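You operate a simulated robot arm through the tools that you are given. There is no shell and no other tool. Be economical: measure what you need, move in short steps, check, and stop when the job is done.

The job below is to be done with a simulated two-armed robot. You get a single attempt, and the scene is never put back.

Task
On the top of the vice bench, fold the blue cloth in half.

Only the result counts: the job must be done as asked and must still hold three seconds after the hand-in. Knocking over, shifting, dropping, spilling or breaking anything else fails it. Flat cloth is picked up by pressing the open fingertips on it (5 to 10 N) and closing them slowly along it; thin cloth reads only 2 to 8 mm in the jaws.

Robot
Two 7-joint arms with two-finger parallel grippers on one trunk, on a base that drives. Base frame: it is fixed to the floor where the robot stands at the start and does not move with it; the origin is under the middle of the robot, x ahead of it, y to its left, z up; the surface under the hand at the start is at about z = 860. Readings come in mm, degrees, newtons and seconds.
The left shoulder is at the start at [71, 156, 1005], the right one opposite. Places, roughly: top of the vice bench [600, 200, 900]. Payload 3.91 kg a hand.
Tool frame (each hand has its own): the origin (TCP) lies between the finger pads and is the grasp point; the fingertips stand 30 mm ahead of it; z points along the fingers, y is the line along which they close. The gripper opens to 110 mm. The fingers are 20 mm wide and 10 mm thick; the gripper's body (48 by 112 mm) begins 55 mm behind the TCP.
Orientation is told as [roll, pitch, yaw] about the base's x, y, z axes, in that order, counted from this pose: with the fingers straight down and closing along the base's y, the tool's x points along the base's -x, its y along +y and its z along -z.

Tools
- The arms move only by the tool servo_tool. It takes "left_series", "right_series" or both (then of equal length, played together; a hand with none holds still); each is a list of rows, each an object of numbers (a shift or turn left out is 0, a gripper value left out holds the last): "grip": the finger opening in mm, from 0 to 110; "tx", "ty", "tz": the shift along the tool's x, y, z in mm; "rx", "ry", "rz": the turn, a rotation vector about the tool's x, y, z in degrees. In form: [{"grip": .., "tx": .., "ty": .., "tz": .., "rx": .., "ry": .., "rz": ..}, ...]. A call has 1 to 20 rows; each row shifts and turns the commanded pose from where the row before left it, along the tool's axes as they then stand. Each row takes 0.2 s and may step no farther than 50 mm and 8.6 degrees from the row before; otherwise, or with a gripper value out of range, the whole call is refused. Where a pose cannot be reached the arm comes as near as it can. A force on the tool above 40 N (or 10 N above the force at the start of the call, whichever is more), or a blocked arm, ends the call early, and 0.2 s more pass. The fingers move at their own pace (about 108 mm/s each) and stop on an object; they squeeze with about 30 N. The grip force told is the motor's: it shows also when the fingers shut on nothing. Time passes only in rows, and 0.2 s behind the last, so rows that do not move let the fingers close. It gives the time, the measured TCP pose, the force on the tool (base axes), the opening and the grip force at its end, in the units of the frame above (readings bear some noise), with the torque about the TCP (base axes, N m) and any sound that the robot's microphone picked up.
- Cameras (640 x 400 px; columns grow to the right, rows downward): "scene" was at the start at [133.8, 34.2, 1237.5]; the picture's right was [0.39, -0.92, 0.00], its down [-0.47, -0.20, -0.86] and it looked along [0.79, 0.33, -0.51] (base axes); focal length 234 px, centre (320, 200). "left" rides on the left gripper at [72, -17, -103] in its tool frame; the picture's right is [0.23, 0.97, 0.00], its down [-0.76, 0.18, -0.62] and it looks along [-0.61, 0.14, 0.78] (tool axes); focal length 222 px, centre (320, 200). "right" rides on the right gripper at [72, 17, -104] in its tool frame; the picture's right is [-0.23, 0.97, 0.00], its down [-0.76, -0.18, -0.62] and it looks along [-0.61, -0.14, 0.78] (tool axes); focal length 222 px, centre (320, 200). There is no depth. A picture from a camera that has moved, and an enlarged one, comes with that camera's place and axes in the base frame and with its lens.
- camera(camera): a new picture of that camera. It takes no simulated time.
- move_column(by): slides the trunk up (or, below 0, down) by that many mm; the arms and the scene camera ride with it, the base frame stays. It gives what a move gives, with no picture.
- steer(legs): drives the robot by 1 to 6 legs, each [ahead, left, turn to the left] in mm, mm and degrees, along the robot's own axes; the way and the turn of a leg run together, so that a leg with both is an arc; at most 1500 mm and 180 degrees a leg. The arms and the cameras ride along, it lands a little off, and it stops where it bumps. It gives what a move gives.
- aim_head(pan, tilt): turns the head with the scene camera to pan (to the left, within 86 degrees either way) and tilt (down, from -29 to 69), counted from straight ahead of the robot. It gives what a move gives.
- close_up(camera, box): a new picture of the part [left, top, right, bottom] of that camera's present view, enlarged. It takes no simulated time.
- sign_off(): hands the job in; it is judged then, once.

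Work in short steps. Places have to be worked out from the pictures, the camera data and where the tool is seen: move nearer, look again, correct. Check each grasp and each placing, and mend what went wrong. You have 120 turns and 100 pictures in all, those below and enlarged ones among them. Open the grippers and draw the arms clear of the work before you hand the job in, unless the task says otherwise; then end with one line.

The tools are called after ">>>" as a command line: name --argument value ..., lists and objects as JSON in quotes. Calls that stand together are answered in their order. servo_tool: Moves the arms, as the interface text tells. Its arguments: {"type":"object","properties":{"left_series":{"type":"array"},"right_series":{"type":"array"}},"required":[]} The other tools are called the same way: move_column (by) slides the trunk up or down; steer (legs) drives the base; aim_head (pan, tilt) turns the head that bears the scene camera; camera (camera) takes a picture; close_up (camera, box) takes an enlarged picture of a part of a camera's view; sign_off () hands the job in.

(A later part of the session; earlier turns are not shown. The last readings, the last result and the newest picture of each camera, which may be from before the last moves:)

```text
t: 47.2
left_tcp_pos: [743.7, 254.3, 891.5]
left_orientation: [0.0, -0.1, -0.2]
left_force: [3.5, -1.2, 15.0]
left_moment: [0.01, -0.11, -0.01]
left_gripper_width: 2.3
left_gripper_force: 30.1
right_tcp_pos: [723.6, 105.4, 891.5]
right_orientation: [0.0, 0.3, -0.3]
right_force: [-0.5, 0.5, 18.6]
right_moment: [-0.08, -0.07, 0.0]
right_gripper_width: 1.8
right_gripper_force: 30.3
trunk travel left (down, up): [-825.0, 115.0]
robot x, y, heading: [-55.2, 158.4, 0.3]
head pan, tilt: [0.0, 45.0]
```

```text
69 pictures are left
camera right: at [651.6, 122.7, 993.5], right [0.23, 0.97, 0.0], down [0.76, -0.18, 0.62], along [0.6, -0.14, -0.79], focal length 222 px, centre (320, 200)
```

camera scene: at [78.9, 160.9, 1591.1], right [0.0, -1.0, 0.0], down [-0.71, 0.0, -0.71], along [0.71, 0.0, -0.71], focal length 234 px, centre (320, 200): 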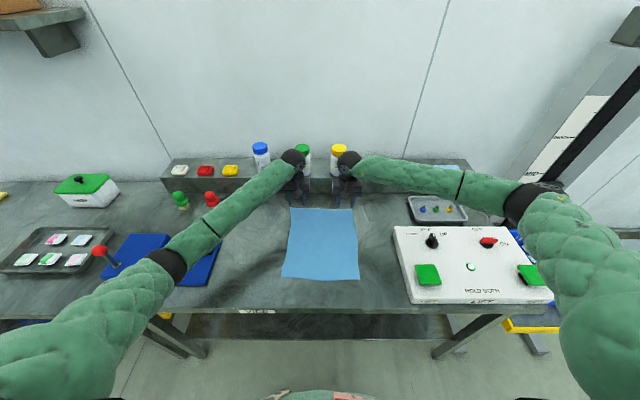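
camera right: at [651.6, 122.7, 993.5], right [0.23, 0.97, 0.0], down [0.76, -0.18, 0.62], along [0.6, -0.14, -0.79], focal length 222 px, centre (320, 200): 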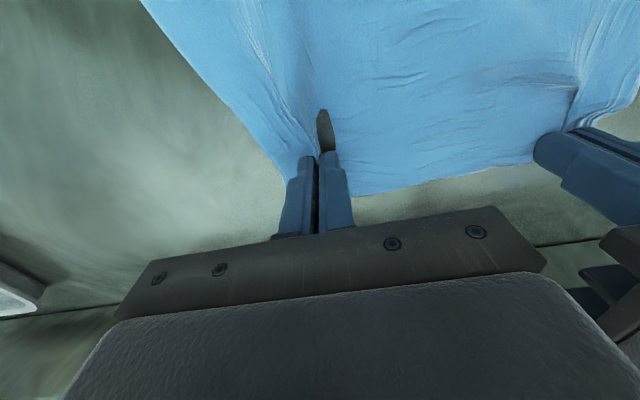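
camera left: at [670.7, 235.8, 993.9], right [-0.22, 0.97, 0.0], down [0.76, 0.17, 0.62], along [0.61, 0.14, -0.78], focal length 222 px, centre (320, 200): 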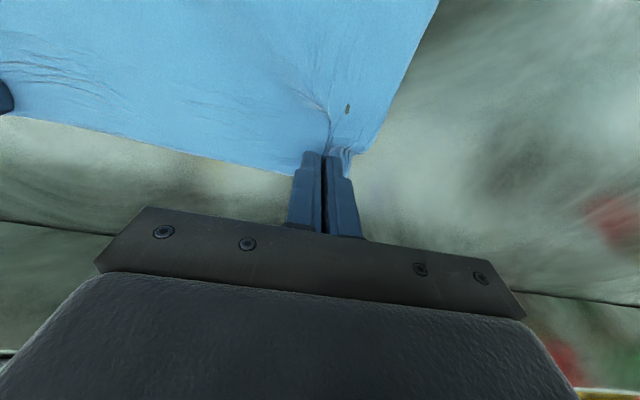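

Right now grips too (1.8 mm). I lift both 60 mm slowly and check they both hold.

>>> servo_tool --left_series '[{"tz": -10}, {"tz": -15}, {"tz": -15, "tx": 10}, {"tz": -20, "tx": 10}, {}]' --right_series '[{"tz": -10}, {"tz": -15}, {"tz": -15, "tx": 10}, {"tz": -20, "tx": 10}, {}]'

>>> camera --camera "right"

>>> close_up --camera "scene" --box '[220, 130, 420, 290]'

```text
t: 48.4
left_tcp_pos: [725.8, 253.1, 948.9]
left_orientation: [0.0, 0.1, -0.2]
left_force: [0.8, 0.8, 0.1]
left_moment: [-0.02, 0.0, 0.0]
left_gripper_width: 1.9
left_gripper_force: 29.6
right_tcp_pos: [706.7, 106.8, 947.6]
right_orientation: [0.0, 0.5, -0.3]
right_force: [0.5, -0.2, 0.1]
right_moment: [-0.03, 0.03, 0.02]
right_gripper_width: 2.2
right_gripper_force: 30.1
trunk travel left (down, up): [-825.0, 115.0]
robot x, y, heading: [-56.1, 162.2, 0.4]
head pan, tilt: [0.0, 45.0]
```

```text
68 pictures are left
camera right: at [634.2, 124.5, 1050.2], right [0.23, 0.97, 0.0], down [0.77, -0.18, 0.62], along [0.6, -0.15, -0.79], focal length 222 px, centre (320, 200)
```

right: 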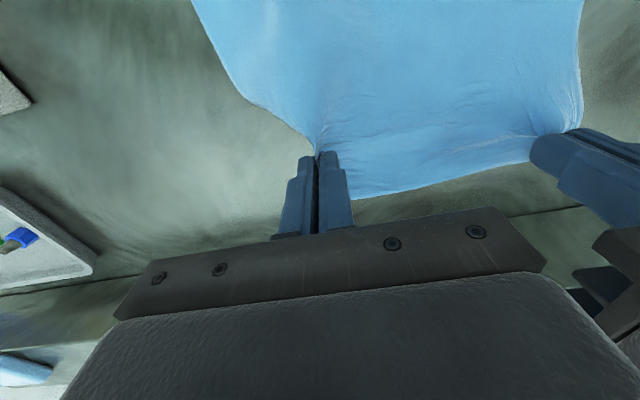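

```text
2.50 times, centred on (320, 210) of scene
camera zoom: at [80.2, 160.9, 1590.9], right [0.0, -1.0, 0.0], down [-0.71, 0.0, -0.71], along [0.71, 0.0, -0.71], focal length 584 px, centre (320, 175)
```

zoom: 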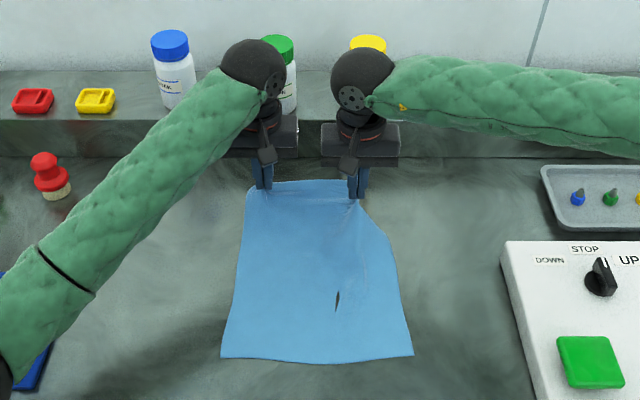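

Both corners are held. I spread the right hand outward 25 mm to restore the edge's width while lifting more, watching the pull force.

>>> servo_tool --left_series '[{"tz": -20, "tx": 10}, {"tz": -20, "tx": 10}, {}, {}]' --right_series '[{"tz": -20, "tx": 10, "ty": -10}, {"tz": -20, "tx": 5, "ty": -15}, {}, {}]'

>>> close_up --camera "scene" --box '[220, 130, 420, 290]'

>>> camera --camera "right"

```text
t: 49.4
left_tcp_pos: [703.3, 250.8, 988.5]
left_orientation: [0.0, 0.0, -0.3]
left_force: [0.9, -22.0, -0.2]
left_moment: [-0.65, -0.03, 0.05]
left_gripper_width: 2.0
left_gripper_force: 29.5
right_tcp_pos: [692.7, 81.9, 989.7]
right_orientation: [0.0, 0.4, -0.2]
right_force: [-0.8, 21.4, -0.6]
right_moment: [0.63, 0.01, 0.36]
right_gripper_width: 4.0
right_gripper_force: 30.0
trunk travel left (down, up): [-825.0, 115.0]
robot x, y, heading: [-51.9, 159.2, 0.2]
head pan, tilt: [0.0, 45.0]
```

```text
2.50 times, centred on (320, 210) of scene
camera zoom: at [79.0, 160.3, 1591.0], right [0.0, -1.0, 0.0], down [-0.71, 0.0, -0.71], along [0.71, 0.0, -0.71], focal length 584 px, centre (320, 175)
```

zoom: 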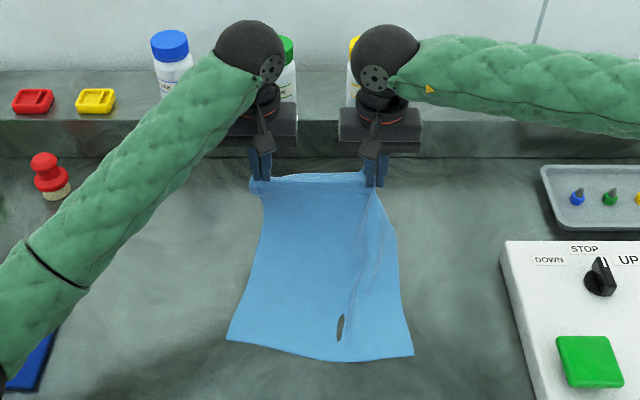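

```text
65 pictures are left
camera right: at [618.8, 99.5, 1092.1], right [0.23, 0.97, 0.0], down [0.76, -0.18, 0.62], along [0.6, -0.14, -0.79], focal length 222 px, centre (320, 200)
```

right: 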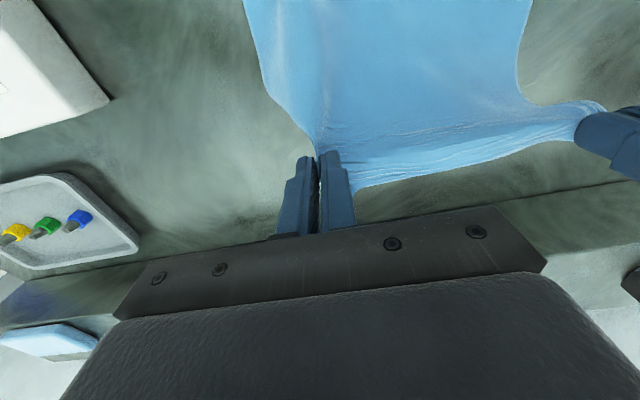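

The 22 N tension is too much, so I bring the hands 14 mm closer together and centre them, then look.

>>> servo_tool --left_series '[{"ty": -8, "tx": 10}, {"tx": 15}, {}, {}]' --right_series '[{"ty": 6, "tx": 10}, {"tx": 15}, {}, {}]'

>>> close_up --camera "scene" --box '[220, 130, 420, 290]'

```text
t: 50.4
left_tcp_pos: [679.4, 245.0, 989.8]
left_orientation: [0.0, 0.0, -0.3]
left_force: [0.2, -6.4, 0.1]
left_moment: [-0.22, -0.03, 0.03]
left_gripper_width: 1.9
left_gripper_force: 30.2
right_tcp_pos: [665.2, 87.7, 989.5]
right_orientation: [0.0, 0.4, -0.3]
right_force: [-0.8, 7.4, -0.5]
right_moment: [0.2, 0.04, 0.16]
right_gripper_width: 2.3
right_gripper_force: 29.9
trunk travel left (down, up): [-825.0, 115.0]
robot x, y, heading: [-53.2, 161.0, 0.1]
head pan, tilt: [0.0, 45.0]
```

```text
2.50 times, centred on (320, 210) of scene
camera zoom: at [79.2, 160.8, 1591.0], right [0.0, -1.0, 0.0], down [-0.71, 0.0, -0.71], along [0.71, 0.0, -0.71], focal length 584 px, centre (320, 175)
```

zoom: 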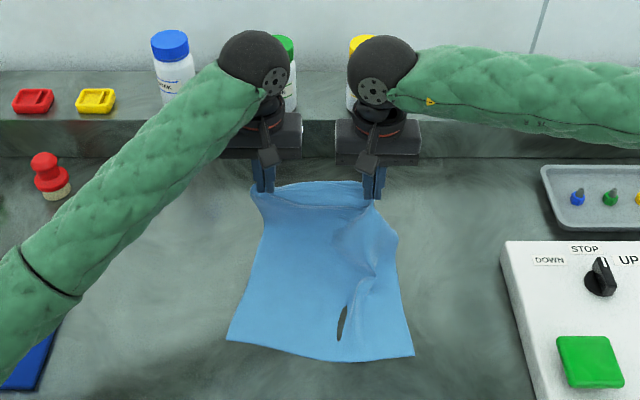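

Tension is down to about 7 N; I loosen slightly more and carry the edge back over the cloth by about 150 mm at constant height.

>>> servo_tool --left_series '[{"ty": -3}, {"tx": 15}, {"tx": 15}, {"tx": 15}, {"tx": 15}, {"tx": 15}, {"tx": 15}, {"tx": 15}, {"tx": 15}, {"tx": 15}, {"tx": 15}, {}, {}]' --right_series '[{"ty": 2}, {"tx": 15}, {"tx": 15}, {"tx": 15}, {"tx": 15}, {"tx": 15}, {"tx": 15}, {"tx": 15}, {"tx": 15}, {"tx": 15}, {"tx": 15}, {}, {}]'

>>> camera --camera "scene"

>>> camera --camera "left"

```text
t: 53.2
left_tcp_pos: [528.4, 243.6, 990.5]
left_orientation: [0.0, 0.0, -0.2]
left_force: [-0.2, -2.3, 0.6]
left_moment: [-0.06, -0.02, 0.0]
left_gripper_width: 1.9
left_gripper_force: 30.2
right_tcp_pos: [516.4, 90.1, 989.7]
right_orientation: [0.0, 0.4, -0.3]
right_force: [0.0, 1.9, -0.4]
right_moment: [0.06, 0.0, 0.05]
right_gripper_width: 2.0
right_gripper_force: 30.0
trunk travel left (down, up): [-825.0, 115.0]
robot x, y, heading: [-54.6, 163.0, 0.1]
head pan, tilt: [0.0, 45.0]
```

```text
63 pictures are left
camera scene: at [79.2, 160.9, 1591.0], right [0.0, -1.0, 0.0], down [-0.71, 0.0, -0.71], along [0.71, 0.0, -0.71], focal length 234 px, centre (320, 200)
```

scene: 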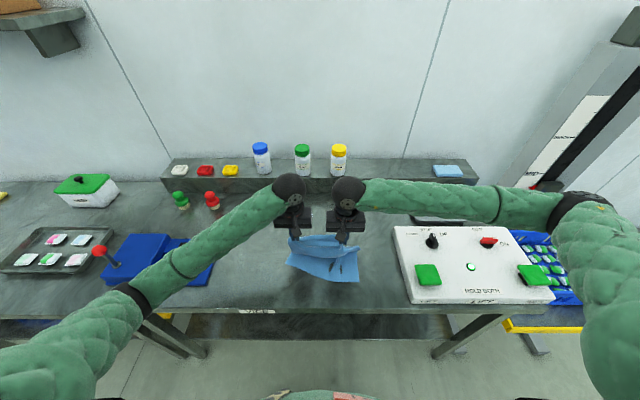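

```text
62 pictures are left
camera left: at [456.3, 226.0, 1093.0], right [-0.22, 0.97, 0.0], down [0.76, 0.17, 0.62], along [0.61, 0.14, -0.78], focal length 222 px, centre (320, 200)
```

left: 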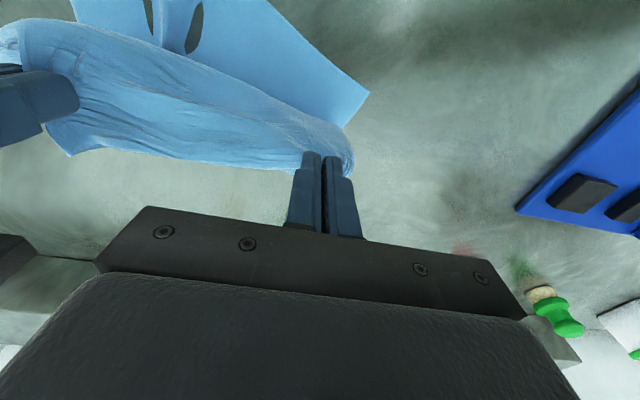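

I take a closer look at the cloth between the hands.

>>> close_up --camera "left" --box '[40, 0, 400, 200]'

>>> close_up --camera "scene" --box '[260, 200, 380, 300]'

>>> camera --camera "right"

```text
1.78 times, centred on (220, 100) of left
camera zoom: at [456.3, 226.0, 1093.0], right [-0.22, 0.97, 0.0], down [0.76, 0.17, 0.62], along [0.61, 0.14, -0.78], focal length 395 px, centre (498, 378)
```

zoom: 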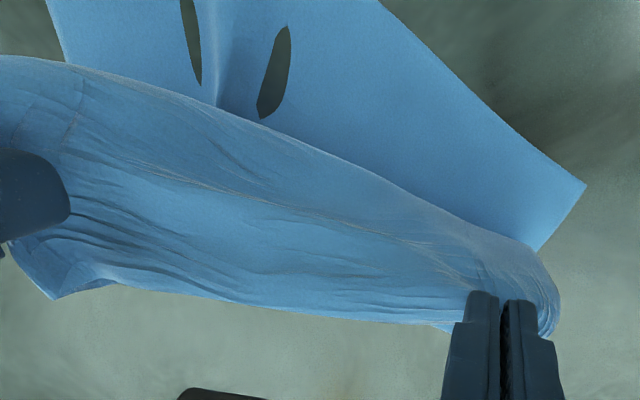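

```text
4.00 times, centred on (320, 250) of scene
camera zoom: at [79.2, 160.9, 1591.0], right [0.0, -1.0, 0.0], down [-0.71, 0.0, -0.71], along [0.71, 0.0, -0.71], focal length 934 px, centre (320, 0)
```

zoom: 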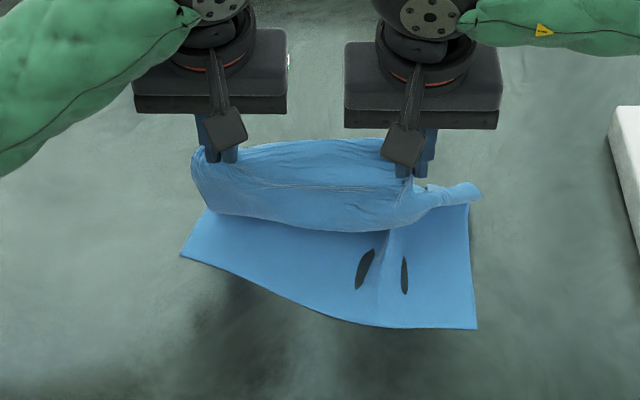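

```text
59 pictures are left
camera right: at [443.8, 108.0, 1092.1], right [0.23, 0.97, 0.0], down [0.77, -0.18, 0.62], along [0.6, -0.15, -0.79], focal length 222 px, centre (320, 200)
```

right: 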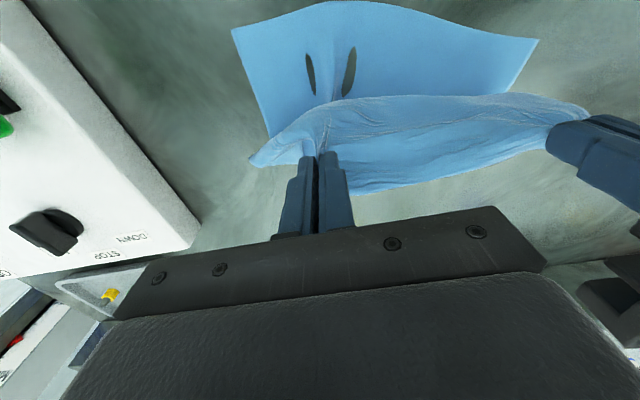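

The grey ovals are just bench showing where the sheet sags. The near edge now runs from (497,281) to (430,33). I drive back 60 mm, carrying the edge along while keeping arm reach comfortable.

>>> steer --legs '[[-60, 0, 0]]'

>>> close_up --camera "scene" --box '[240, 180, 400, 300]'

```text
t: 54.1
left_tcp_pos: [466.7, 242.9, 991.2]
left_orientation: [0.0, 0.0, -0.3]
left_force: [-0.8, -2.1, 0.1]
left_moment: [-0.06, -0.02, 0.0]
left_gripper_width: 2.1
left_gripper_force: 30.2
right_tcp_pos: [453.1, 89.4, 990.3]
right_orientation: [-0.1, 0.2, -0.4]
right_force: [-0.6, 2.2, 0.6]
right_moment: [0.04, -0.05, 0.05]
right_gripper_width: 2.1
right_gripper_force: 30.0
trunk travel left (down, up): [-825.0, 115.0]
robot x, y, heading: [-113.7, 157.6, 0.5]
head pan, tilt: [0.0, 45.0]
```

```text
3.33 times, centred on (320, 240) of scene
camera zoom: at [16.2, 160.5, 1591.0], right [0.0, -1.0, 0.0], down [-0.71, 0.0, -0.71], along [0.71, 0.0, -0.71], focal length 779 px, centre (320, 67)
```

zoom: 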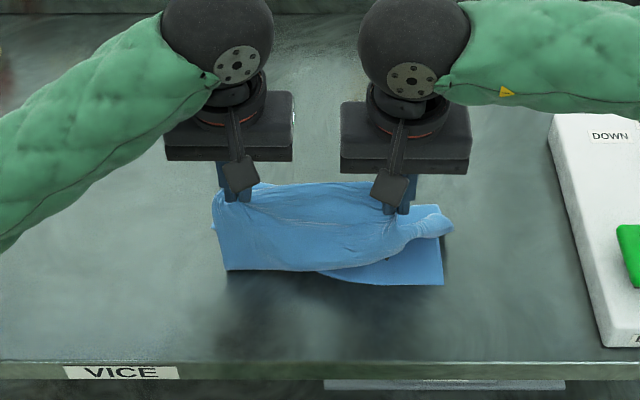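

The cloth bulges toward the robot under vertical fingers, so the gripped strip needs turning over. I rotate both hands about y so the fingers point forward, in stages: first 43° with a 20 mm rise.

>>> servo_tool --left_series '[{"tz": -20}, {"ry": -8.5}, {"ry": -8.5}, {"ry": -8.5}, {"ry": -8.5}, {"ry": -8.5}, {}, {}]' --right_series '[{"tz": -20}, {"ry": -8.5}, {"ry": -8.5}, {"ry": -8.5}, {"ry": -8.5}, {"ry": -8.5}, {}, {}]'

>>> camera --camera "scene"

```text
t: 56.0
left_tcp_pos: [468.3, 242.1, 1010.7]
left_orientation: [-0.1, -42.6, -0.4]
left_force: [-0.2, -2.8, 1.2]
left_moment: [-0.06, 0.05, -0.08]
left_gripper_width: 1.8
left_gripper_force: 29.5
right_tcp_pos: [454.9, 89.3, 1010.0]
right_orientation: [0.1, -42.0, -0.2]
right_force: [-0.3, 2.7, -2.1]
right_moment: [0.01, 0.0, 0.1]
right_gripper_width: 1.8
right_gripper_force: 30.4
trunk travel left (down, up): [-825.0, 115.0]
robot x, y, heading: [-115.3, 161.4, 0.3]
head pan, tilt: [0.0, 45.0]
```

```text
57 pictures are left
camera scene: at [17.6, 160.6, 1591.0], right [0.0, -1.0, 0.0], down [-0.71, 0.0, -0.71], along [0.71, 0.0, -0.71], focal length 234 px, centre (320, 200)
```

scene: 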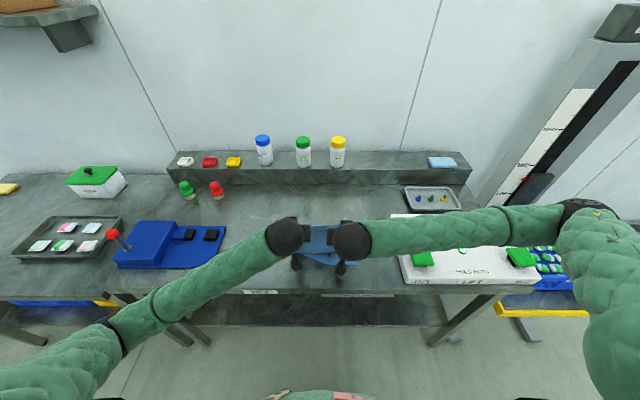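

That worked smoothly. I continue the rotation to about 85°.

>>> servo_tool --left_series '[{"ry": -8.5}, {"ry": -8.5}, {"ry": -8.5}, {"ry": -8.5}, {"ry": -8.5}, {}, {}]' --right_series '[{"ry": -8.5}, {"ry": -8.5}, {"ry": -8.5}, {"ry": -8.5}, {"ry": -8.5}, {}, {}]'

>>> camera --camera "scene"

>>> camera --camera "left"

```text
t: 56.6
left_tcp_pos: [461.8, 236.3, 1005.7]
left_orientation: [-0.5, -59.6, -0.7]
left_force: [-10.7, -19.6, -11.3]
left_moment: [-0.29, 0.5, -0.62]
left_gripper_width: 2.1
left_gripper_force: 29.6
right_tcp_pos: [377.5, 90.0, 925.1]
right_orientation: [8.3, -45.5, -14.2]
right_force: [10.9, 19.4, 11.5]
right_moment: [0.35, -0.58, 0.67]
right_gripper_width: 5.1
right_gripper_force: 29.9
right hand out of reach, approached as far as the arm can: row 2, 3
trunk travel left (down, up): [-825.0, 115.0]
robot x, y, heading: [-116.0, 164.4, 0.0]
head pan, tilt: [0.0, 45.0]
stopped in row 3 (left hand): the force on the tool passed its limit at 56 N (the readings are from after the stop); the commanded pose is now the measured one
```

```text
56 pictures are left
camera scene: at [16.5, 160.6, 1591.2], right [0.0, -1.0, 0.0], down [-0.71, 0.0, -0.71], along [0.71, 0.0, -0.71], focal length 234 px, centre (320, 200)
```

scene: 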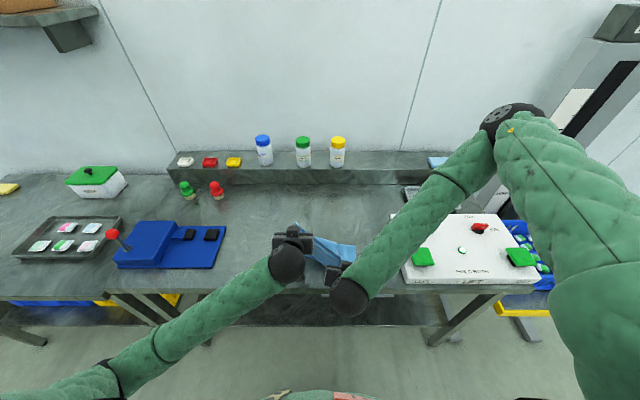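

```text
55 pictures are left
camera left: at [334.4, 221.0, 994.6], right [-0.1, 0.97, -0.2], down [-0.15, 0.19, 0.97], along [0.98, 0.12, 0.13], focal length 222 px, centre (320, 200)
```

left: 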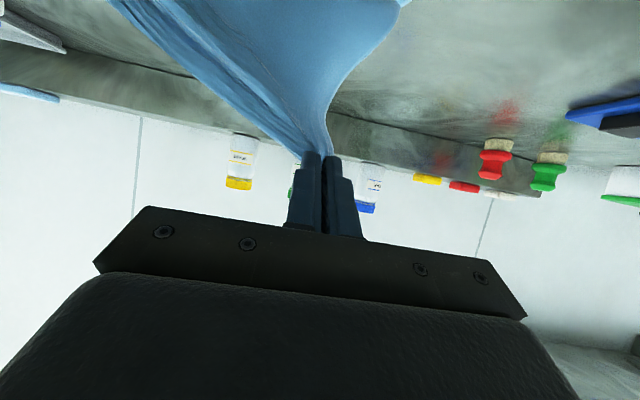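

The right arm ran out of reach and swung low and back. I move it up and forward again to relieve the tension, in small steps.

>>> servo_tool --right_series '[{"tx": -20}, {"tx": -20}, {"tx": -20}, {"tx": -20}, {"tx": -20}, {}]'

>>> camera --camera "scene"

```text
t: 58.0
left_tcp_pos: [463.6, 237.6, 1005.8]
left_orientation: [-0.6, -59.7, -0.5]
left_force: [0.2, -9.9, 0.4]
left_moment: [-0.18, 0.01, -0.21]
left_gripper_width: 1.9
left_gripper_force: 30.3
right_tcp_pos: [446.5, 72.0, 994.0]
right_orientation: [7.9, -45.3, -13.9]
right_force: [0.9, 9.3, -0.4]
right_moment: [0.12, 0.0, 0.34]
right_gripper_width: 3.4
right_gripper_force: 30.0
trunk travel left (down, up): [-825.0, 115.0]
robot x, y, heading: [-116.4, 161.5, 0.4]
head pan, tilt: [0.0, 45.0]
```

```text
54 pictures are left
camera scene: at [18.1, 161.5, 1591.0], right [0.0, -1.0, 0.0], down [-0.71, 0.0, -0.71], along [0.71, 0.0, -0.71], focal length 234 px, centre (320, 200)
```

scene: 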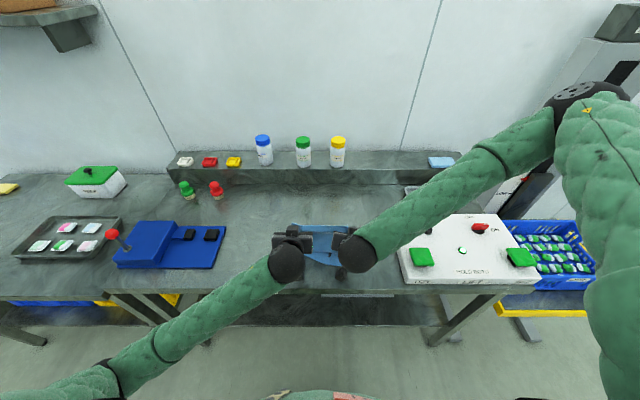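

Tension is easing. I straighten the right hand's yaw and close the gap slightly, then shift both hands 70 mm forward ahead of driving back, for a better wrist posture.

>>> servo_tool --left_series '[{}, {}, {"tx": -10, "tz": 17}, {"tx": -10, "tz": 17}, {"tx": -10, "tz": 17}, {"tx": -7, "tz": 12}, {}]' --right_series '[{"rx": -1, "rz": -5, "ty": 4}, {"rx": -1, "rz": -5, "ty": 4}, {"tx": -14, "tz": 14}, {"tx": -14, "tz": 14}, {"tx": -14, "tz": 14}, {"tx": -10, "tz": 10}, {}]'

>>> steer --legs '[[-75, 0, 0]]'

```text
t: 59.6
left_tcp_pos: [533.8, 236.7, 1007.8]
left_orientation: [-0.6, -59.8, -0.4]
left_force: [0.0, -0.1, -0.2]
left_moment: [-0.02, 0.0, 0.02]
left_gripper_width: 1.9
left_gripper_force: 30.1
right_tcp_pos: [519.9, 80.6, 997.0]
right_orientation: [-0.4, -46.0, 0.4]
right_force: [0.0, 1.1, -0.4]
right_moment: [0.03, 0.01, 0.03]
right_gripper_width: 2.3
right_gripper_force: 29.6
trunk travel left (down, up): [-825.0, 115.0]
robot x, y, heading: [-112.4, 160.6, -0.2]
head pan, tilt: [0.0, 45.0]
```

```text
t: 60.6
left_tcp_pos: [459.0, 236.7, 1006.9]
left_orientation: [-0.5, -59.9, -0.5]
left_force: [-1.0, -0.5, 0.1]
left_moment: [-0.03, 0.01, -0.02]
left_gripper_width: 2.1
left_gripper_force: 30.1
right_tcp_pos: [442.8, 80.7, 997.7]
right_orientation: [-0.3, -46.1, 0.4]
right_force: [-0.2, 0.8, 0.5]
right_moment: [0.01, 0.0, 0.0]
right_gripper_width: 1.8
right_gripper_force: 30.1
trunk travel left (down, up): [-825.0, 115.0]
robot x, y, heading: [-186.3, 158.8, 0.1]
head pan, tilt: [0.0, 45.0]
```

Good. One more such shift, then I match the right tilt to the left's.

>>> servo_tool --left_series '[{"tx": -10, "tz": 17}, {"tx": -10, "tz": 17}, {"tx": -10, "tz": 17}, {"tx": -7, "tz": 12}, {}, {}]' --right_series '[{"tx": -14, "tz": 14}, {"tx": -14, "tz": 14}, {"tx": -14, "tz": 14}, {"tx": -14, "tz": 6, "ry": -4}, {"ry": -5}, {"ry": -5}]'

>>> camera --camera "scene"

```text
t: 62.0
left_tcp_pos: [532.7, 238.6, 1006.6]
left_orientation: [-0.7, -59.8, -0.3]
left_force: [-0.4, -0.3, 0.4]
left_moment: [-0.01, -0.03, -0.02]
left_gripper_width: 2.0
left_gripper_force: 29.3
right_tcp_pos: [519.0, 91.9, 1011.1]
right_orientation: [-1.6, -59.7, 0.9]
right_force: [-0.4, -0.2, 0.6]
right_moment: [-0.02, -0.02, -0.01]
right_gripper_width: 2.0
right_gripper_force: 30.0
right hand out of reach, approached as far as the arm can: row 6
trunk travel left (down, up): [-825.0, 115.0]
robot x, y, heading: [-188.8, 157.0, -0.0]
head pan, tilt: [0.0, 45.0]
```

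```text
53 pictures are left
camera scene: at [-57.2, 166.1, 1591.0], right [0.0, -1.0, 0.0], down [-0.71, 0.0, -0.71], along [0.71, 0.0, -0.71], focal length 234 px, centre (320, 200)
```

scene: 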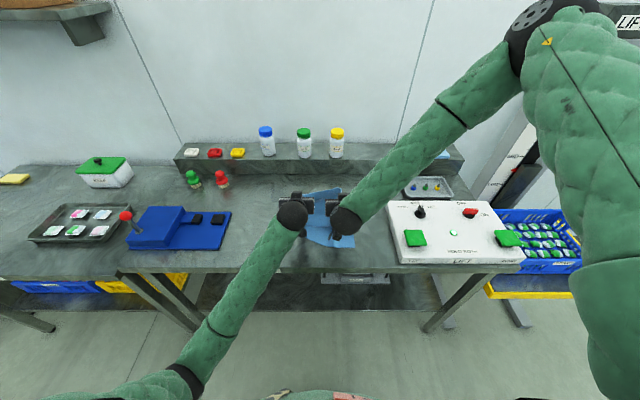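

The right wrist is at its limit because the forearm comes from too high. I lower the trunk in stages while raising the hands by the same amount.

>>> servo_tool --left_series '[{"tx": -30, "tz": -17}, {"tx": -30, "tz": -17}, {"tx": -10, "tz": -6}, {}]' --right_series '[{"tx": -30, "tz": -17}, {"tx": -30, "tz": -17}, {"tx": -10, "tz": -6}, {}]'

>>> move_column --by -80

>>> servo_tool --left_series '[{"tx": -30, "tz": -17}, {"tx": -30, "tz": -17}, {"tx": -10, "tz": -6}, {}]' --right_series '[{"tx": -30, "tz": -17}, {"tx": -30, "tz": -17}, {"tx": -10, "tz": -6}, {}]'

>>> move_column --by -80

>>> camera --camera "scene"

```text
t: 63.0
left_tcp_pos: [534.4, 235.8, 1086.6]
left_orientation: [-0.5, -59.8, -0.5]
left_force: [0.2, 0.5, 1.1]
left_moment: [-0.01, 0.01, -0.01]
left_gripper_width: 1.9
left_gripper_force: 29.8
right_tcp_pos: [519.7, 92.7, 1092.2]
right_orientation: [-0.7, -60.1, 0.6]
right_force: [-1.0, 0.6, 0.2]
right_moment: [-0.02, 0.0, -0.04]
right_gripper_width: 2.4
right_gripper_force: 30.3
trunk travel left (down, up): [-825.0, 115.0]
robot x, y, heading: [-186.9, 158.8, -0.2]
head pan, tilt: [0.0, 45.0]
```

```text
t: 64.2
left_tcp_pos: [533.2, 236.1, 1006.9]
left_orientation: [-0.5, -59.8, -0.5]
left_force: [-0.1, -0.1, 0.4]
left_moment: [0.03, -0.01, -0.04]
left_gripper_width: 2.0
left_gripper_force: 29.9
right_tcp_pos: [521.4, 91.3, 1010.8]
right_orientation: [-0.5, -60.0, 0.5]
right_force: [0.0, -0.8, -0.4]
right_moment: [0.02, -0.01, -0.01]
right_gripper_width: 2.2
right_gripper_force: 30.0
trunk travel left (down, up): [-745.0, 195.0]
robot x, y, heading: [-187.4, 161.9, -0.1]
head pan, tilt: [0.0, 45.0]
```

```text
t: 65.2
left_tcp_pos: [533.4, 236.2, 1087.4]
left_orientation: [-0.5, -59.7, -0.7]
left_force: [0.1, -0.2, 0.0]
left_moment: [-0.02, 0.02, -0.02]
left_gripper_width: 1.9
left_gripper_force: 29.8
right_tcp_pos: [521.4, 91.1, 1093.4]
right_orientation: [-0.5, -60.1, 0.5]
right_force: [0.7, -0.5, -0.1]
right_moment: [0.0, 0.03, -0.01]
right_gripper_width: 1.9
right_gripper_force: 29.8
trunk travel left (down, up): [-745.0, 195.0]
robot x, y, heading: [-187.7, 160.0, 0.2]
head pan, tilt: [0.0, 45.0]
```

```text
t: 66.4
left_tcp_pos: [533.4, 236.4, 1009.2]
left_orientation: [-0.5, -59.8, -0.5]
left_force: [-0.3, 0.8, -0.2]
left_moment: [0.0, 0.01, -0.02]
left_gripper_width: 1.6
left_gripper_force: 29.8
right_tcp_pos: [521.8, 92.0, 1013.8]
right_orientation: [-0.6, -59.9, 0.5]
right_force: [-0.3, 0.2, 0.4]
right_moment: [0.0, 0.0, -0.03]
right_gripper_width: 2.3
right_gripper_force: 30.5
trunk travel left (down, up): [-665.0, 275.0]
robot x, y, heading: [-188.7, 163.1, -0.0]
head pan, tilt: [0.0, 45.0]
```

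```text
52 pictures are left
camera scene: at [-56.9, 160.4, 1431.2], right [0.0, -1.0, 0.0], down [-0.71, 0.0, -0.71], along [0.71, 0.0, -0.71], focal length 234 px, centre (320, 200)
```

scene: 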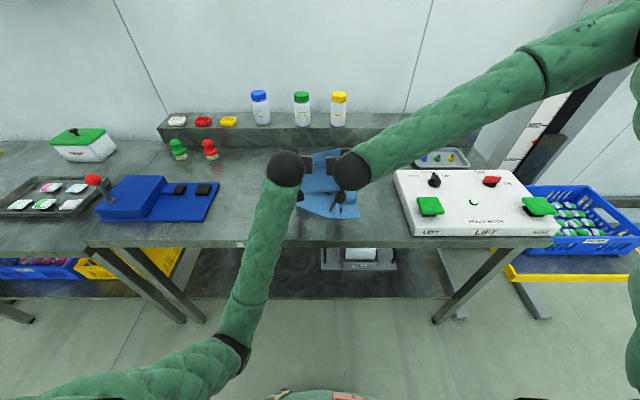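

Now I try more tilt: another 25° on both.

>>> servo_tool --left_series '[{"ry": -6}, {"ry": -6}, {"ry": -6}, {"ry": -7}, {}]' --right_series '[{"ry": -6}, {"ry": -6}, {"ry": -6}, {"ry": -7}, {}]'

>>> camera --camera "left"

>>> close_up --camera "scene" --box '[240, 120, 400, 240]'

```text
t: 67.5
left_tcp_pos: [534.1, 238.6, 1009.6]
left_orientation: [-4.0, -84.5, 3.4]
left_force: [-0.7, 2.1, 0.7]
left_moment: [-0.07, 0.03, -0.21]
left_gripper_width: 2.0
left_gripper_force: 29.5
right_tcp_pos: [513.1, 127.5, 1035.2]
right_orientation: [-6.2, -84.1, 4.9]
right_force: [-1.2, -1.2, -0.8]
right_moment: [0.0, -0.02, 0.11]
right_gripper_width: 2.3
right_gripper_force: 30.5
right hand out of reach, approached as far as the arm can: row 3, 4
trunk travel left (down, up): [-665.0, 275.0]
robot x, y, heading: [-185.3, 159.7, 0.4]
head pan, tilt: [0.0, 45.0]
stopped in row 5 (left hand): the force on the tool passed its limit at 49 N (the readings are from after the stop); the commanded pose is now the measured one
```

```text
51 pictures are left
camera left: at [423.9, 222.7, 946.2], right [-0.01, 0.97, -0.23], down [-0.55, 0.19, 0.82], along [0.84, 0.14, 0.53], focal length 222 px, centre (320, 200)
```

left: 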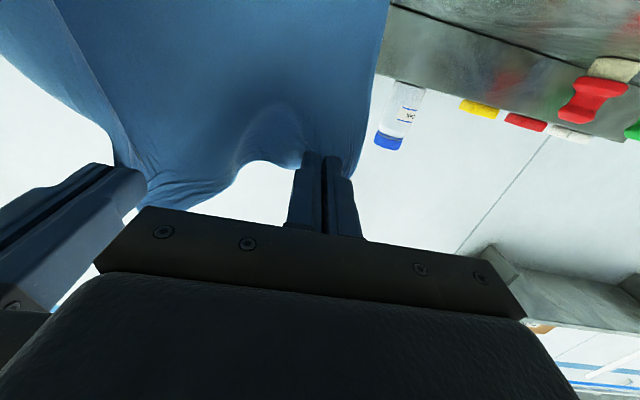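

```text
3.33 times, centred on (320, 180) of scene
camera zoom: at [-57.2, 160.8, 1431.1], right [0.0, -1.0, 0.0], down [-0.71, 0.0, -0.71], along [0.71, 0.0, -0.71], focal length 779 px, centre (320, 267)
```

zoom: 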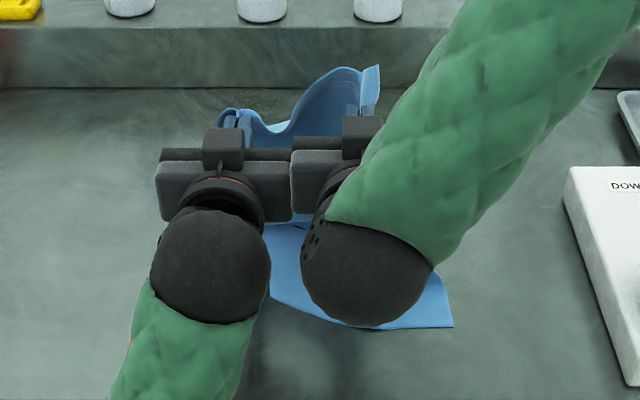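

Both hands are now at about −84° pitch, with the flap upward, but the gripper bodies touched each other. I move the left hand 36 mm outward; then I'll drive sideways to recentre.

>>> servo_tool --left_series '[{"ty": 9}, {"ty": 9}, {"ty": 9}, {"ty": 8}, {}]'

>>> steer --legs '[[0, -38, 0]]'

>>> close_up --camera "scene" --box '[240, 120, 400, 240]'

>>> camera --camera "right"

```text
t: 68.7
left_tcp_pos: [534.5, 273.0, 1008.0]
left_orientation: [-3.4, -84.5, 2.5]
left_force: [-0.1, -0.9, 1.0]
left_moment: [-0.01, 0.0, -0.03]
left_gripper_width: 1.8
left_gripper_force: 30.3
right_tcp_pos: [514.4, 126.1, 1035.3]
right_orientation: [-5.8, -84.1, 4.6]
right_force: [0.0, 1.7, -0.8]
right_moment: [-0.02, 0.07, 0.08]
right_gripper_width: 2.4
right_gripper_force: 30.2
trunk travel left (down, up): [-665.0, 275.0]
robot x, y, heading: [-187.5, 162.9, 0.4]
head pan, tilt: [0.0, 45.0]
```

```text
t: 69.5
left_tcp_pos: [535.7, 232.5, 1007.9]
left_orientation: [-2.4, -84.5, 1.6]
left_force: [-0.3, -2.2, 1.3]
left_moment: [-0.01, -0.02, -0.02]
left_gripper_width: 1.9
left_gripper_force: 29.8
right_tcp_pos: [514.9, 86.6, 1033.6]
right_orientation: [-4.9, -84.1, 3.5]
right_force: [0.0, 1.7, -0.5]
right_moment: [-0.03, 0.01, 0.08]
right_gripper_width: 2.1
right_gripper_force: 29.9
trunk travel left (down, up): [-665.0, 275.0]
robot x, y, heading: [-186.2, 117.0, 0.1]
head pan, tilt: [0.0, 45.0]
```

```text
3.33 times, centred on (320, 180) of scene
camera zoom: at [-56.2, 119.3, 1431.0], right [0.0, -1.0, 0.0], down [-0.71, 0.0, -0.71], along [0.71, 0.0, -0.71], focal length 779 px, centre (320, 267)
```

zoom: 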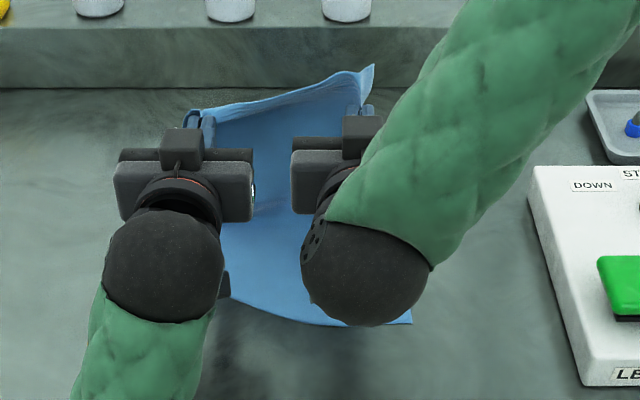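

```text
48 pictures are left
camera right: at [404.0, 105.3, 971.1], right [0.05, 0.97, 0.22], down [-0.54, -0.16, 0.82], along [0.84, -0.16, 0.52], focal length 222 px, centre (320, 200)
```

right: 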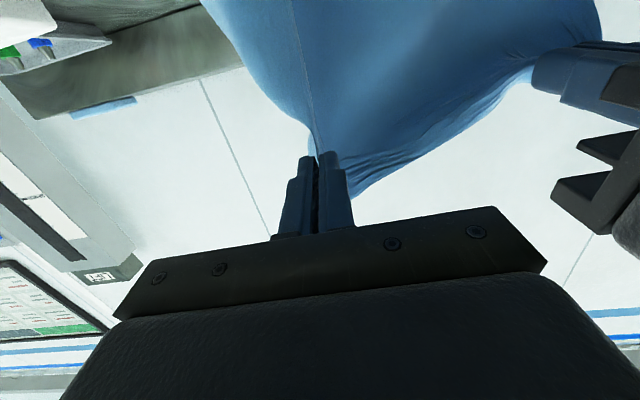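

The edge now stands up properly. I lower both via the trunk by 45 mm, then drive back 75 mm so that the sheet leans toward the near edge.

>>> move_column --by -45

>>> servo_tool --right_series '[{"tx": 8}, {"tx": 8}, {"tx": 6}, {}]'

>>> steer --legs '[[-50, 0, 0]]'

>>> camera --camera "scene"

>>> camera --camera "left"

```text
t: 70.4
left_tcp_pos: [535.5, 235.8, 965.0]
left_orientation: [-3.7, -84.6, 2.9]
left_force: [-1.2, -1.6, 0.6]
left_moment: [-0.04, 0.0, -0.04]
left_gripper_width: 1.7
left_gripper_force: 30.1
right_tcp_pos: [515.1, 88.5, 989.8]
right_orientation: [-6.0, -84.1, 4.6]
right_force: [0.5, 1.1, -1.4]
right_moment: [-0.05, 0.09, 0.09]
right_gripper_width: 1.8
right_gripper_force: 30.4
trunk travel left (down, up): [-620.0, 320.0]
robot x, y, heading: [-189.9, 122.5, 0.2]
head pan, tilt: [0.0, 45.0]
```

```text
t: 71.4
left_tcp_pos: [534.8, 235.5, 964.2]
left_orientation: [-3.5, -84.6, 2.9]
left_force: [-0.3, -0.1, -0.9]
left_moment: [0.01, -0.01, -0.03]
left_gripper_width: 1.9
left_gripper_force: 29.9
right_tcp_pos: [510.5, 94.8, 969.7]
right_orientation: [-6.1, -83.8, 4.3]
right_force: [-0.2, 0.2, 0.7]
right_moment: [-0.01, 0.0, -0.03]
right_gripper_width: 2.2
right_gripper_force: 29.8
right hand out of reach, approached as far as the arm can: row 2
trunk travel left (down, up): [-620.0, 320.0]
robot x, y, heading: [-189.1, 126.8, -0.3]
head pan, tilt: [0.0, 45.0]
```

```text
t: 72.3
left_tcp_pos: [481.6, 233.6, 966.0]
left_orientation: [-3.6, -84.7, 2.9]
left_force: [-0.7, -0.2, 0.9]
left_moment: [0.01, 0.05, 0.03]
left_gripper_width: 1.7
left_gripper_force: 30.2
right_tcp_pos: [458.4, 92.7, 972.8]
right_orientation: [-6.2, -83.9, 4.4]
right_force: [-1.3, 0.4, 0.8]
right_moment: [0.0, 0.04, -0.02]
right_gripper_width: 2.3
right_gripper_force: 30.0
trunk travel left (down, up): [-620.0, 320.0]
robot x, y, heading: [-236.0, 122.8, 0.2]
head pan, tilt: [0.0, 45.0]
```

```text
47 pictures are left
camera scene: at [-110.0, 121.7, 1386.4], right [0.0, -1.0, 0.0], down [-0.71, 0.0, -0.71], along [0.71, 0.0, -0.71], focal length 234 px, centre (320, 200)
```

scene: 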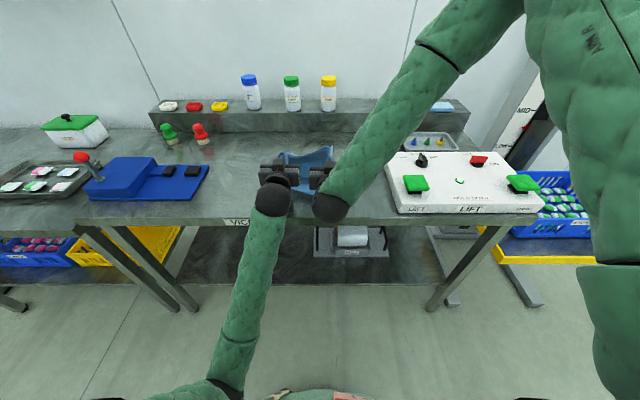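

```text
46 pictures are left
camera left: at [372.6, 217.5, 902.2], right [-0.01, 0.97, -0.23], down [-0.55, 0.19, 0.81], along [0.84, 0.13, 0.53], focal length 222 px, centre (320, 200)
```

left: 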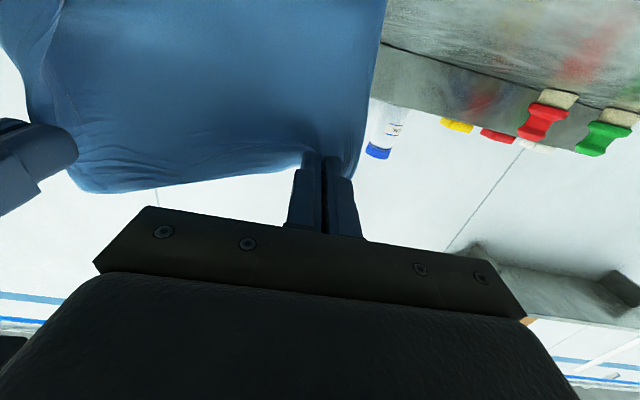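

>>> close_up --camera "scene" --box '[240, 120, 400, 240]'

>>> camera --camera "right"

```text
3.33 times, centred on (320, 180) of scene
camera zoom: at [-110.0, 121.7, 1386.4], right [0.0, -1.0, 0.0], down [-0.71, 0.0, -0.71], along [0.71, 0.0, -0.71], focal length 779 px, centre (320, 267)
```

zoom: 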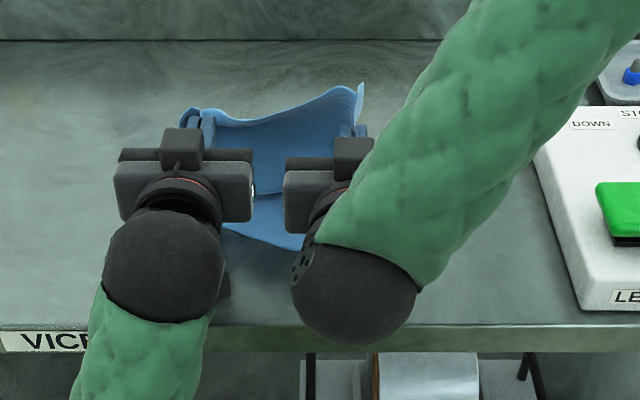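

```text
44 pictures are left
camera right: at [347.9, 112.8, 909.9], right [0.05, 0.98, 0.21], down [-0.54, -0.15, 0.82], along [0.84, -0.16, 0.52], focal length 222 px, centre (320, 200)
```

right: 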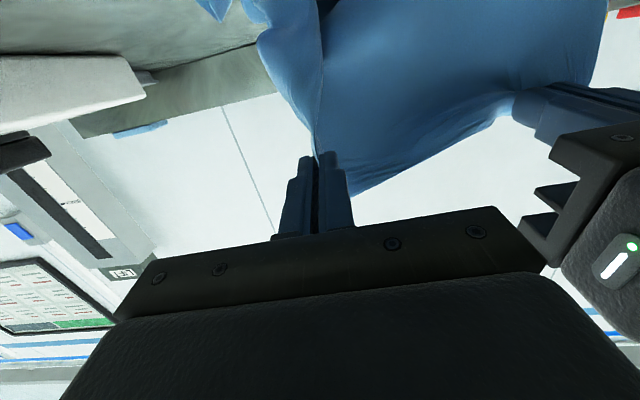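

The near edge lies at x≈470 (left) to 440 (right), while the sheet still hangs with slack. I drive back another 45 mm so it leans toward the robot.

>>> steer --legs '[[-45, 0, 0]]'

>>> close_up --camera "scene" --box '[240, 100, 400, 220]'

>>> camera --camera "left"

```text
t: 73.2
left_tcp_pos: [437.8, 235.2, 964.8]
left_orientation: [-3.7, -84.8, 2.8]
left_force: [-1.1, -0.8, -0.4]
left_moment: [0.01, 0.01, 0.02]
left_gripper_width: 1.9
left_gripper_force: 30.1
right_tcp_pos: [413.7, 93.2, 972.4]
right_orientation: [-6.1, -84.0, 4.5]
right_force: [0.2, -0.5, -0.6]
right_moment: [-0.01, 0.02, -0.01]
right_gripper_width: 1.7
right_gripper_force: 29.9
trunk travel left (down, up): [-620.0, 320.0]
robot x, y, heading: [-285.0, 121.7, -0.3]
head pan, tilt: [0.0, 45.0]
```

```text
3.33 times, centred on (320, 160) of scene
camera zoom: at [-154.9, 121.7, 1386.4], right [0.0, -1.0, 0.0], down [-0.71, 0.0, -0.71], along [0.71, 0.0, -0.71], focal length 779 px, centre (320, 333)
```

zoom: 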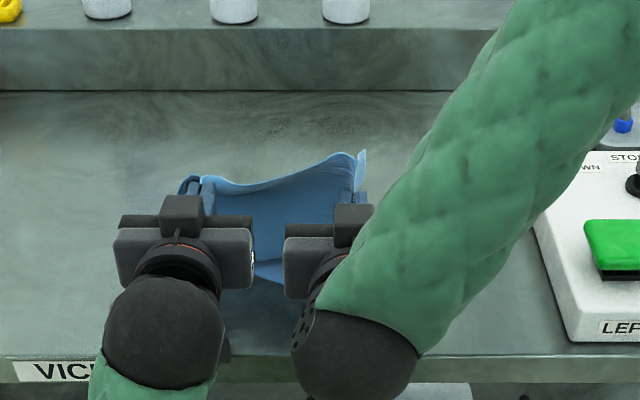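

```text
42 pictures are left
camera left: at [327.6, 217.6, 902.3], right [-0.01, 0.97, -0.23], down [-0.55, 0.19, 0.81], along [0.84, 0.13, 0.53], focal length 222 px, centre (320, 200)
```

left: 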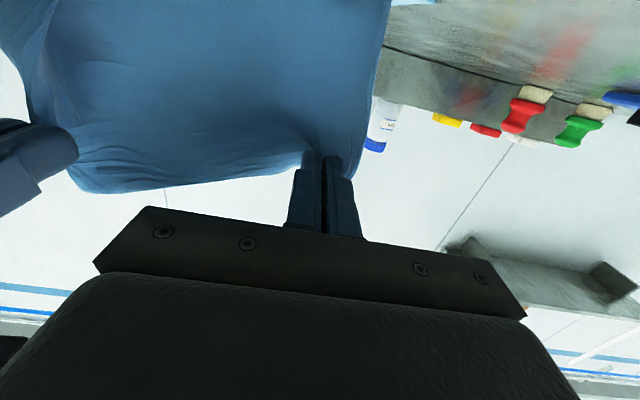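

The sheet now leans from the fold toward the near edge. I lower 15 mm, go back another 12 mm, then open the fingers to let the edge drop.

>>> move_column --by -15

>>> steer --legs '[[-12, 0, 0]]'

>>> servo_tool --left_series '[{"grip": 15}, {"grip": 30}, {}, {}, {}]' --right_series '[{"grip": 15}, {"grip": 30}, {}, {}, {}]'

>>> close_up --camera "scene" --box '[240, 100, 400, 220]'

>>> camera --camera "left"

>>> camera --camera "right"

```text
t: 73.8
left_tcp_pos: [440.5, 234.5, 948.5]
left_orientation: [-3.7, -84.7, 2.8]
left_force: [0.4, -0.5, -0.7]
left_moment: [0.01, 0.01, 0.0]
left_gripper_width: 1.7
left_gripper_force: 30.2
right_tcp_pos: [415.5, 92.8, 956.6]
right_orientation: [-5.9, -83.8, 4.3]
right_force: [0.4, -0.5, -0.3]
right_moment: [-0.01, 0.01, -0.02]
right_gripper_width: 2.0
right_gripper_force: 30.3
trunk travel left (down, up): [-605.0, 335.0]
robot x, y, heading: [-281.5, 122.8, -0.1]
head pan, tilt: [0.0, 45.0]
```

```text
t: 74.6
left_tcp_pos: [428.2, 234.8, 949.5]
left_orientation: [-3.6, -84.6, 2.8]
left_force: [-0.1, -0.3, 0.0]
left_moment: [0.02, -0.02, -0.02]
left_gripper_width: 1.9
left_gripper_force: 30.3
right_tcp_pos: [403.2, 93.0, 955.1]
right_orientation: [-6.0, -83.8, 4.3]
right_force: [-0.1, -1.2, 0.2]
right_moment: [0.0, -0.01, 0.01]
right_gripper_width: 2.0
right_gripper_force: 30.1
trunk travel left (down, up): [-605.0, 335.0]
robot x, y, heading: [-293.5, 121.5, 0.1]
head pan, tilt: [0.0, 45.0]
```

```text
t: 75.8
left_tcp_pos: [428.8, 234.2, 949.3]
left_orientation: [-3.6, -84.6, 2.7]
left_force: [0.3, 0.8, -0.5]
left_moment: [0.02, 0.01, -0.02]
left_gripper_width: 29.9
left_gripper_force: 0.1
right_tcp_pos: [403.9, 93.8, 955.7]
right_orientation: [-6.0, -83.8, 4.2]
right_force: [0.1, 0.8, -0.5]
right_moment: [-0.01, 0.0, 0.02]
right_gripper_width: 29.8
right_gripper_force: 0.1
trunk travel left (down, up): [-605.0, 335.0]
robot x, y, heading: [-292.3, 123.7, -0.0]
head pan, tilt: [0.0, 45.0]
```

```text
3.33 times, centred on (320, 160) of scene
camera zoom: at [-163.1, 121.7, 1371.0], right [0.0, -1.0, 0.0], down [-0.71, 0.0, -0.71], along [0.71, 0.0, -0.71], focal length 779 px, centre (320, 333)
```

zoom: 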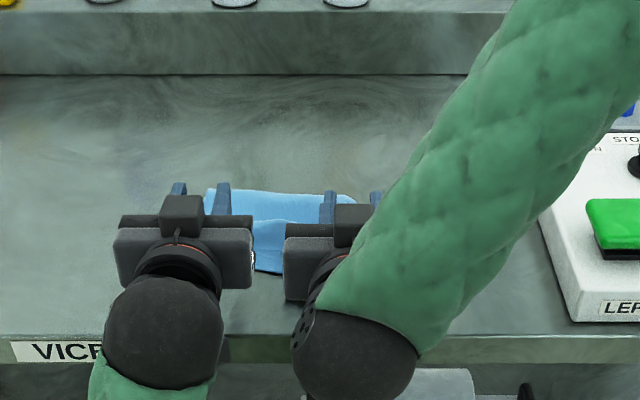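

```text
40 pictures are left
camera left: at [318.0, 217.7, 885.5], right [-0.01, 0.97, -0.23], down [-0.55, 0.19, 0.82], along [0.84, 0.13, 0.53], focal length 222 px, centre (320, 200)
```

left: 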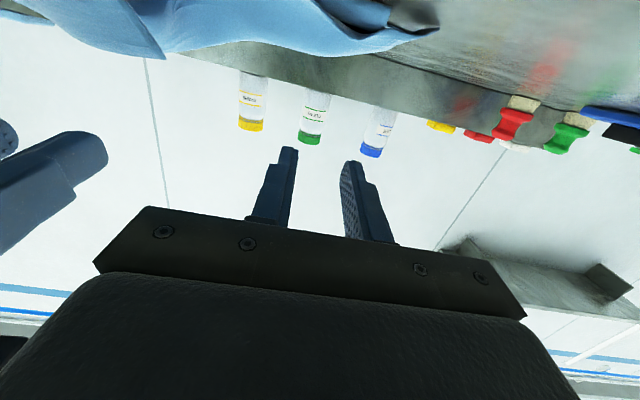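

```text
39 pictures are left
camera right: at [293.5, 113.0, 893.3], right [0.05, 0.98, 0.21], down [-0.54, -0.15, 0.83], along [0.84, -0.16, 0.52], focal length 222 px, centre (320, 200)
```

right: 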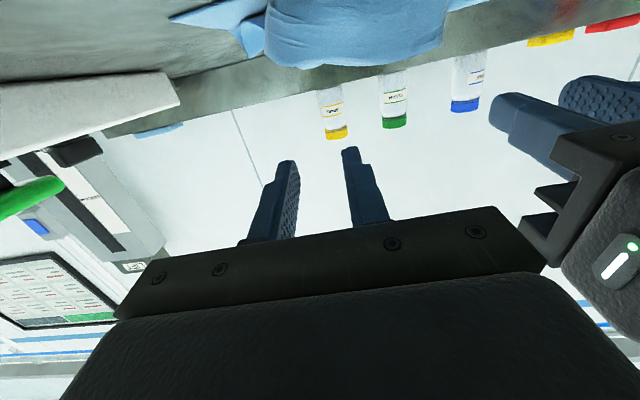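

Released; the cloth dropped. I drive back 200 mm to get an unobstructed view.

>>> steer --legs '[[-200, 0, 0]]'

>>> move_column --by 150

>>> camera --camera "scene"

```text
t: 77.4
left_tcp_pos: [228.2, 231.9, 949.2]
left_orientation: [-3.6, -84.7, 2.6]
left_force: [0.2, -0.8, 0.2]
left_moment: [0.01, 0.01, -0.01]
left_gripper_width: 30.2
left_gripper_force: 0.0
right_tcp_pos: [203.9, 91.6, 957.0]
right_orientation: [-6.0, -83.9, 4.1]
right_force: [-0.1, -0.7, 0.6]
right_moment: [-0.01, 0.0, 0.01]
right_gripper_width: 30.0
right_gripper_force: 0.1
trunk travel left (down, up): [-605.0, 335.0]
robot x, y, heading: [-494.4, 119.4, -0.1]
head pan, tilt: [0.0, 45.0]
```

```text
t: 79.1
left_tcp_pos: [229.9, 232.9, 1097.8]
left_orientation: [-3.5, -84.6, 2.5]
left_force: [0.4, -0.4, 0.2]
left_moment: [0.01, 0.02, -0.02]
left_gripper_width: 30.2
left_gripper_force: 0.1
right_tcp_pos: [205.3, 88.9, 1105.3]
right_orientation: [-6.1, -83.7, 4.1]
right_force: [0.6, -0.8, 0.3]
right_moment: [-0.01, 0.03, 0.0]
right_gripper_width: 30.1
right_gripper_force: 0.1
trunk travel left (down, up): [-755.0, 185.0]
robot x, y, heading: [-495.1, 125.4, -0.3]
head pan, tilt: [0.0, 45.0]
```

```text
38 pictures are left
camera scene: at [-361.4, 121.5, 1520.8], right [0.0, -1.0, 0.0], down [-0.71, 0.0, -0.71], along [0.71, 0.0, -0.71], focal length 234 px, centre (320, 200)
```

scene: 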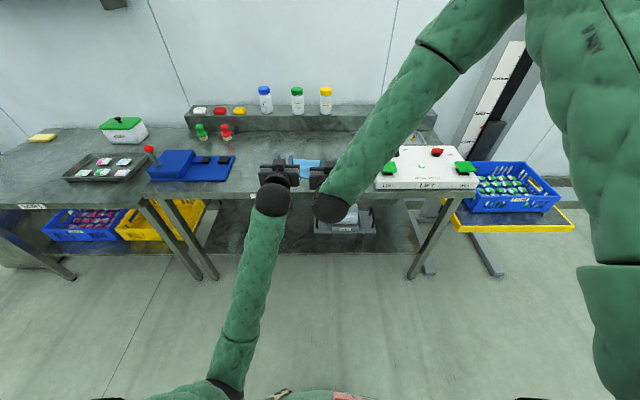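

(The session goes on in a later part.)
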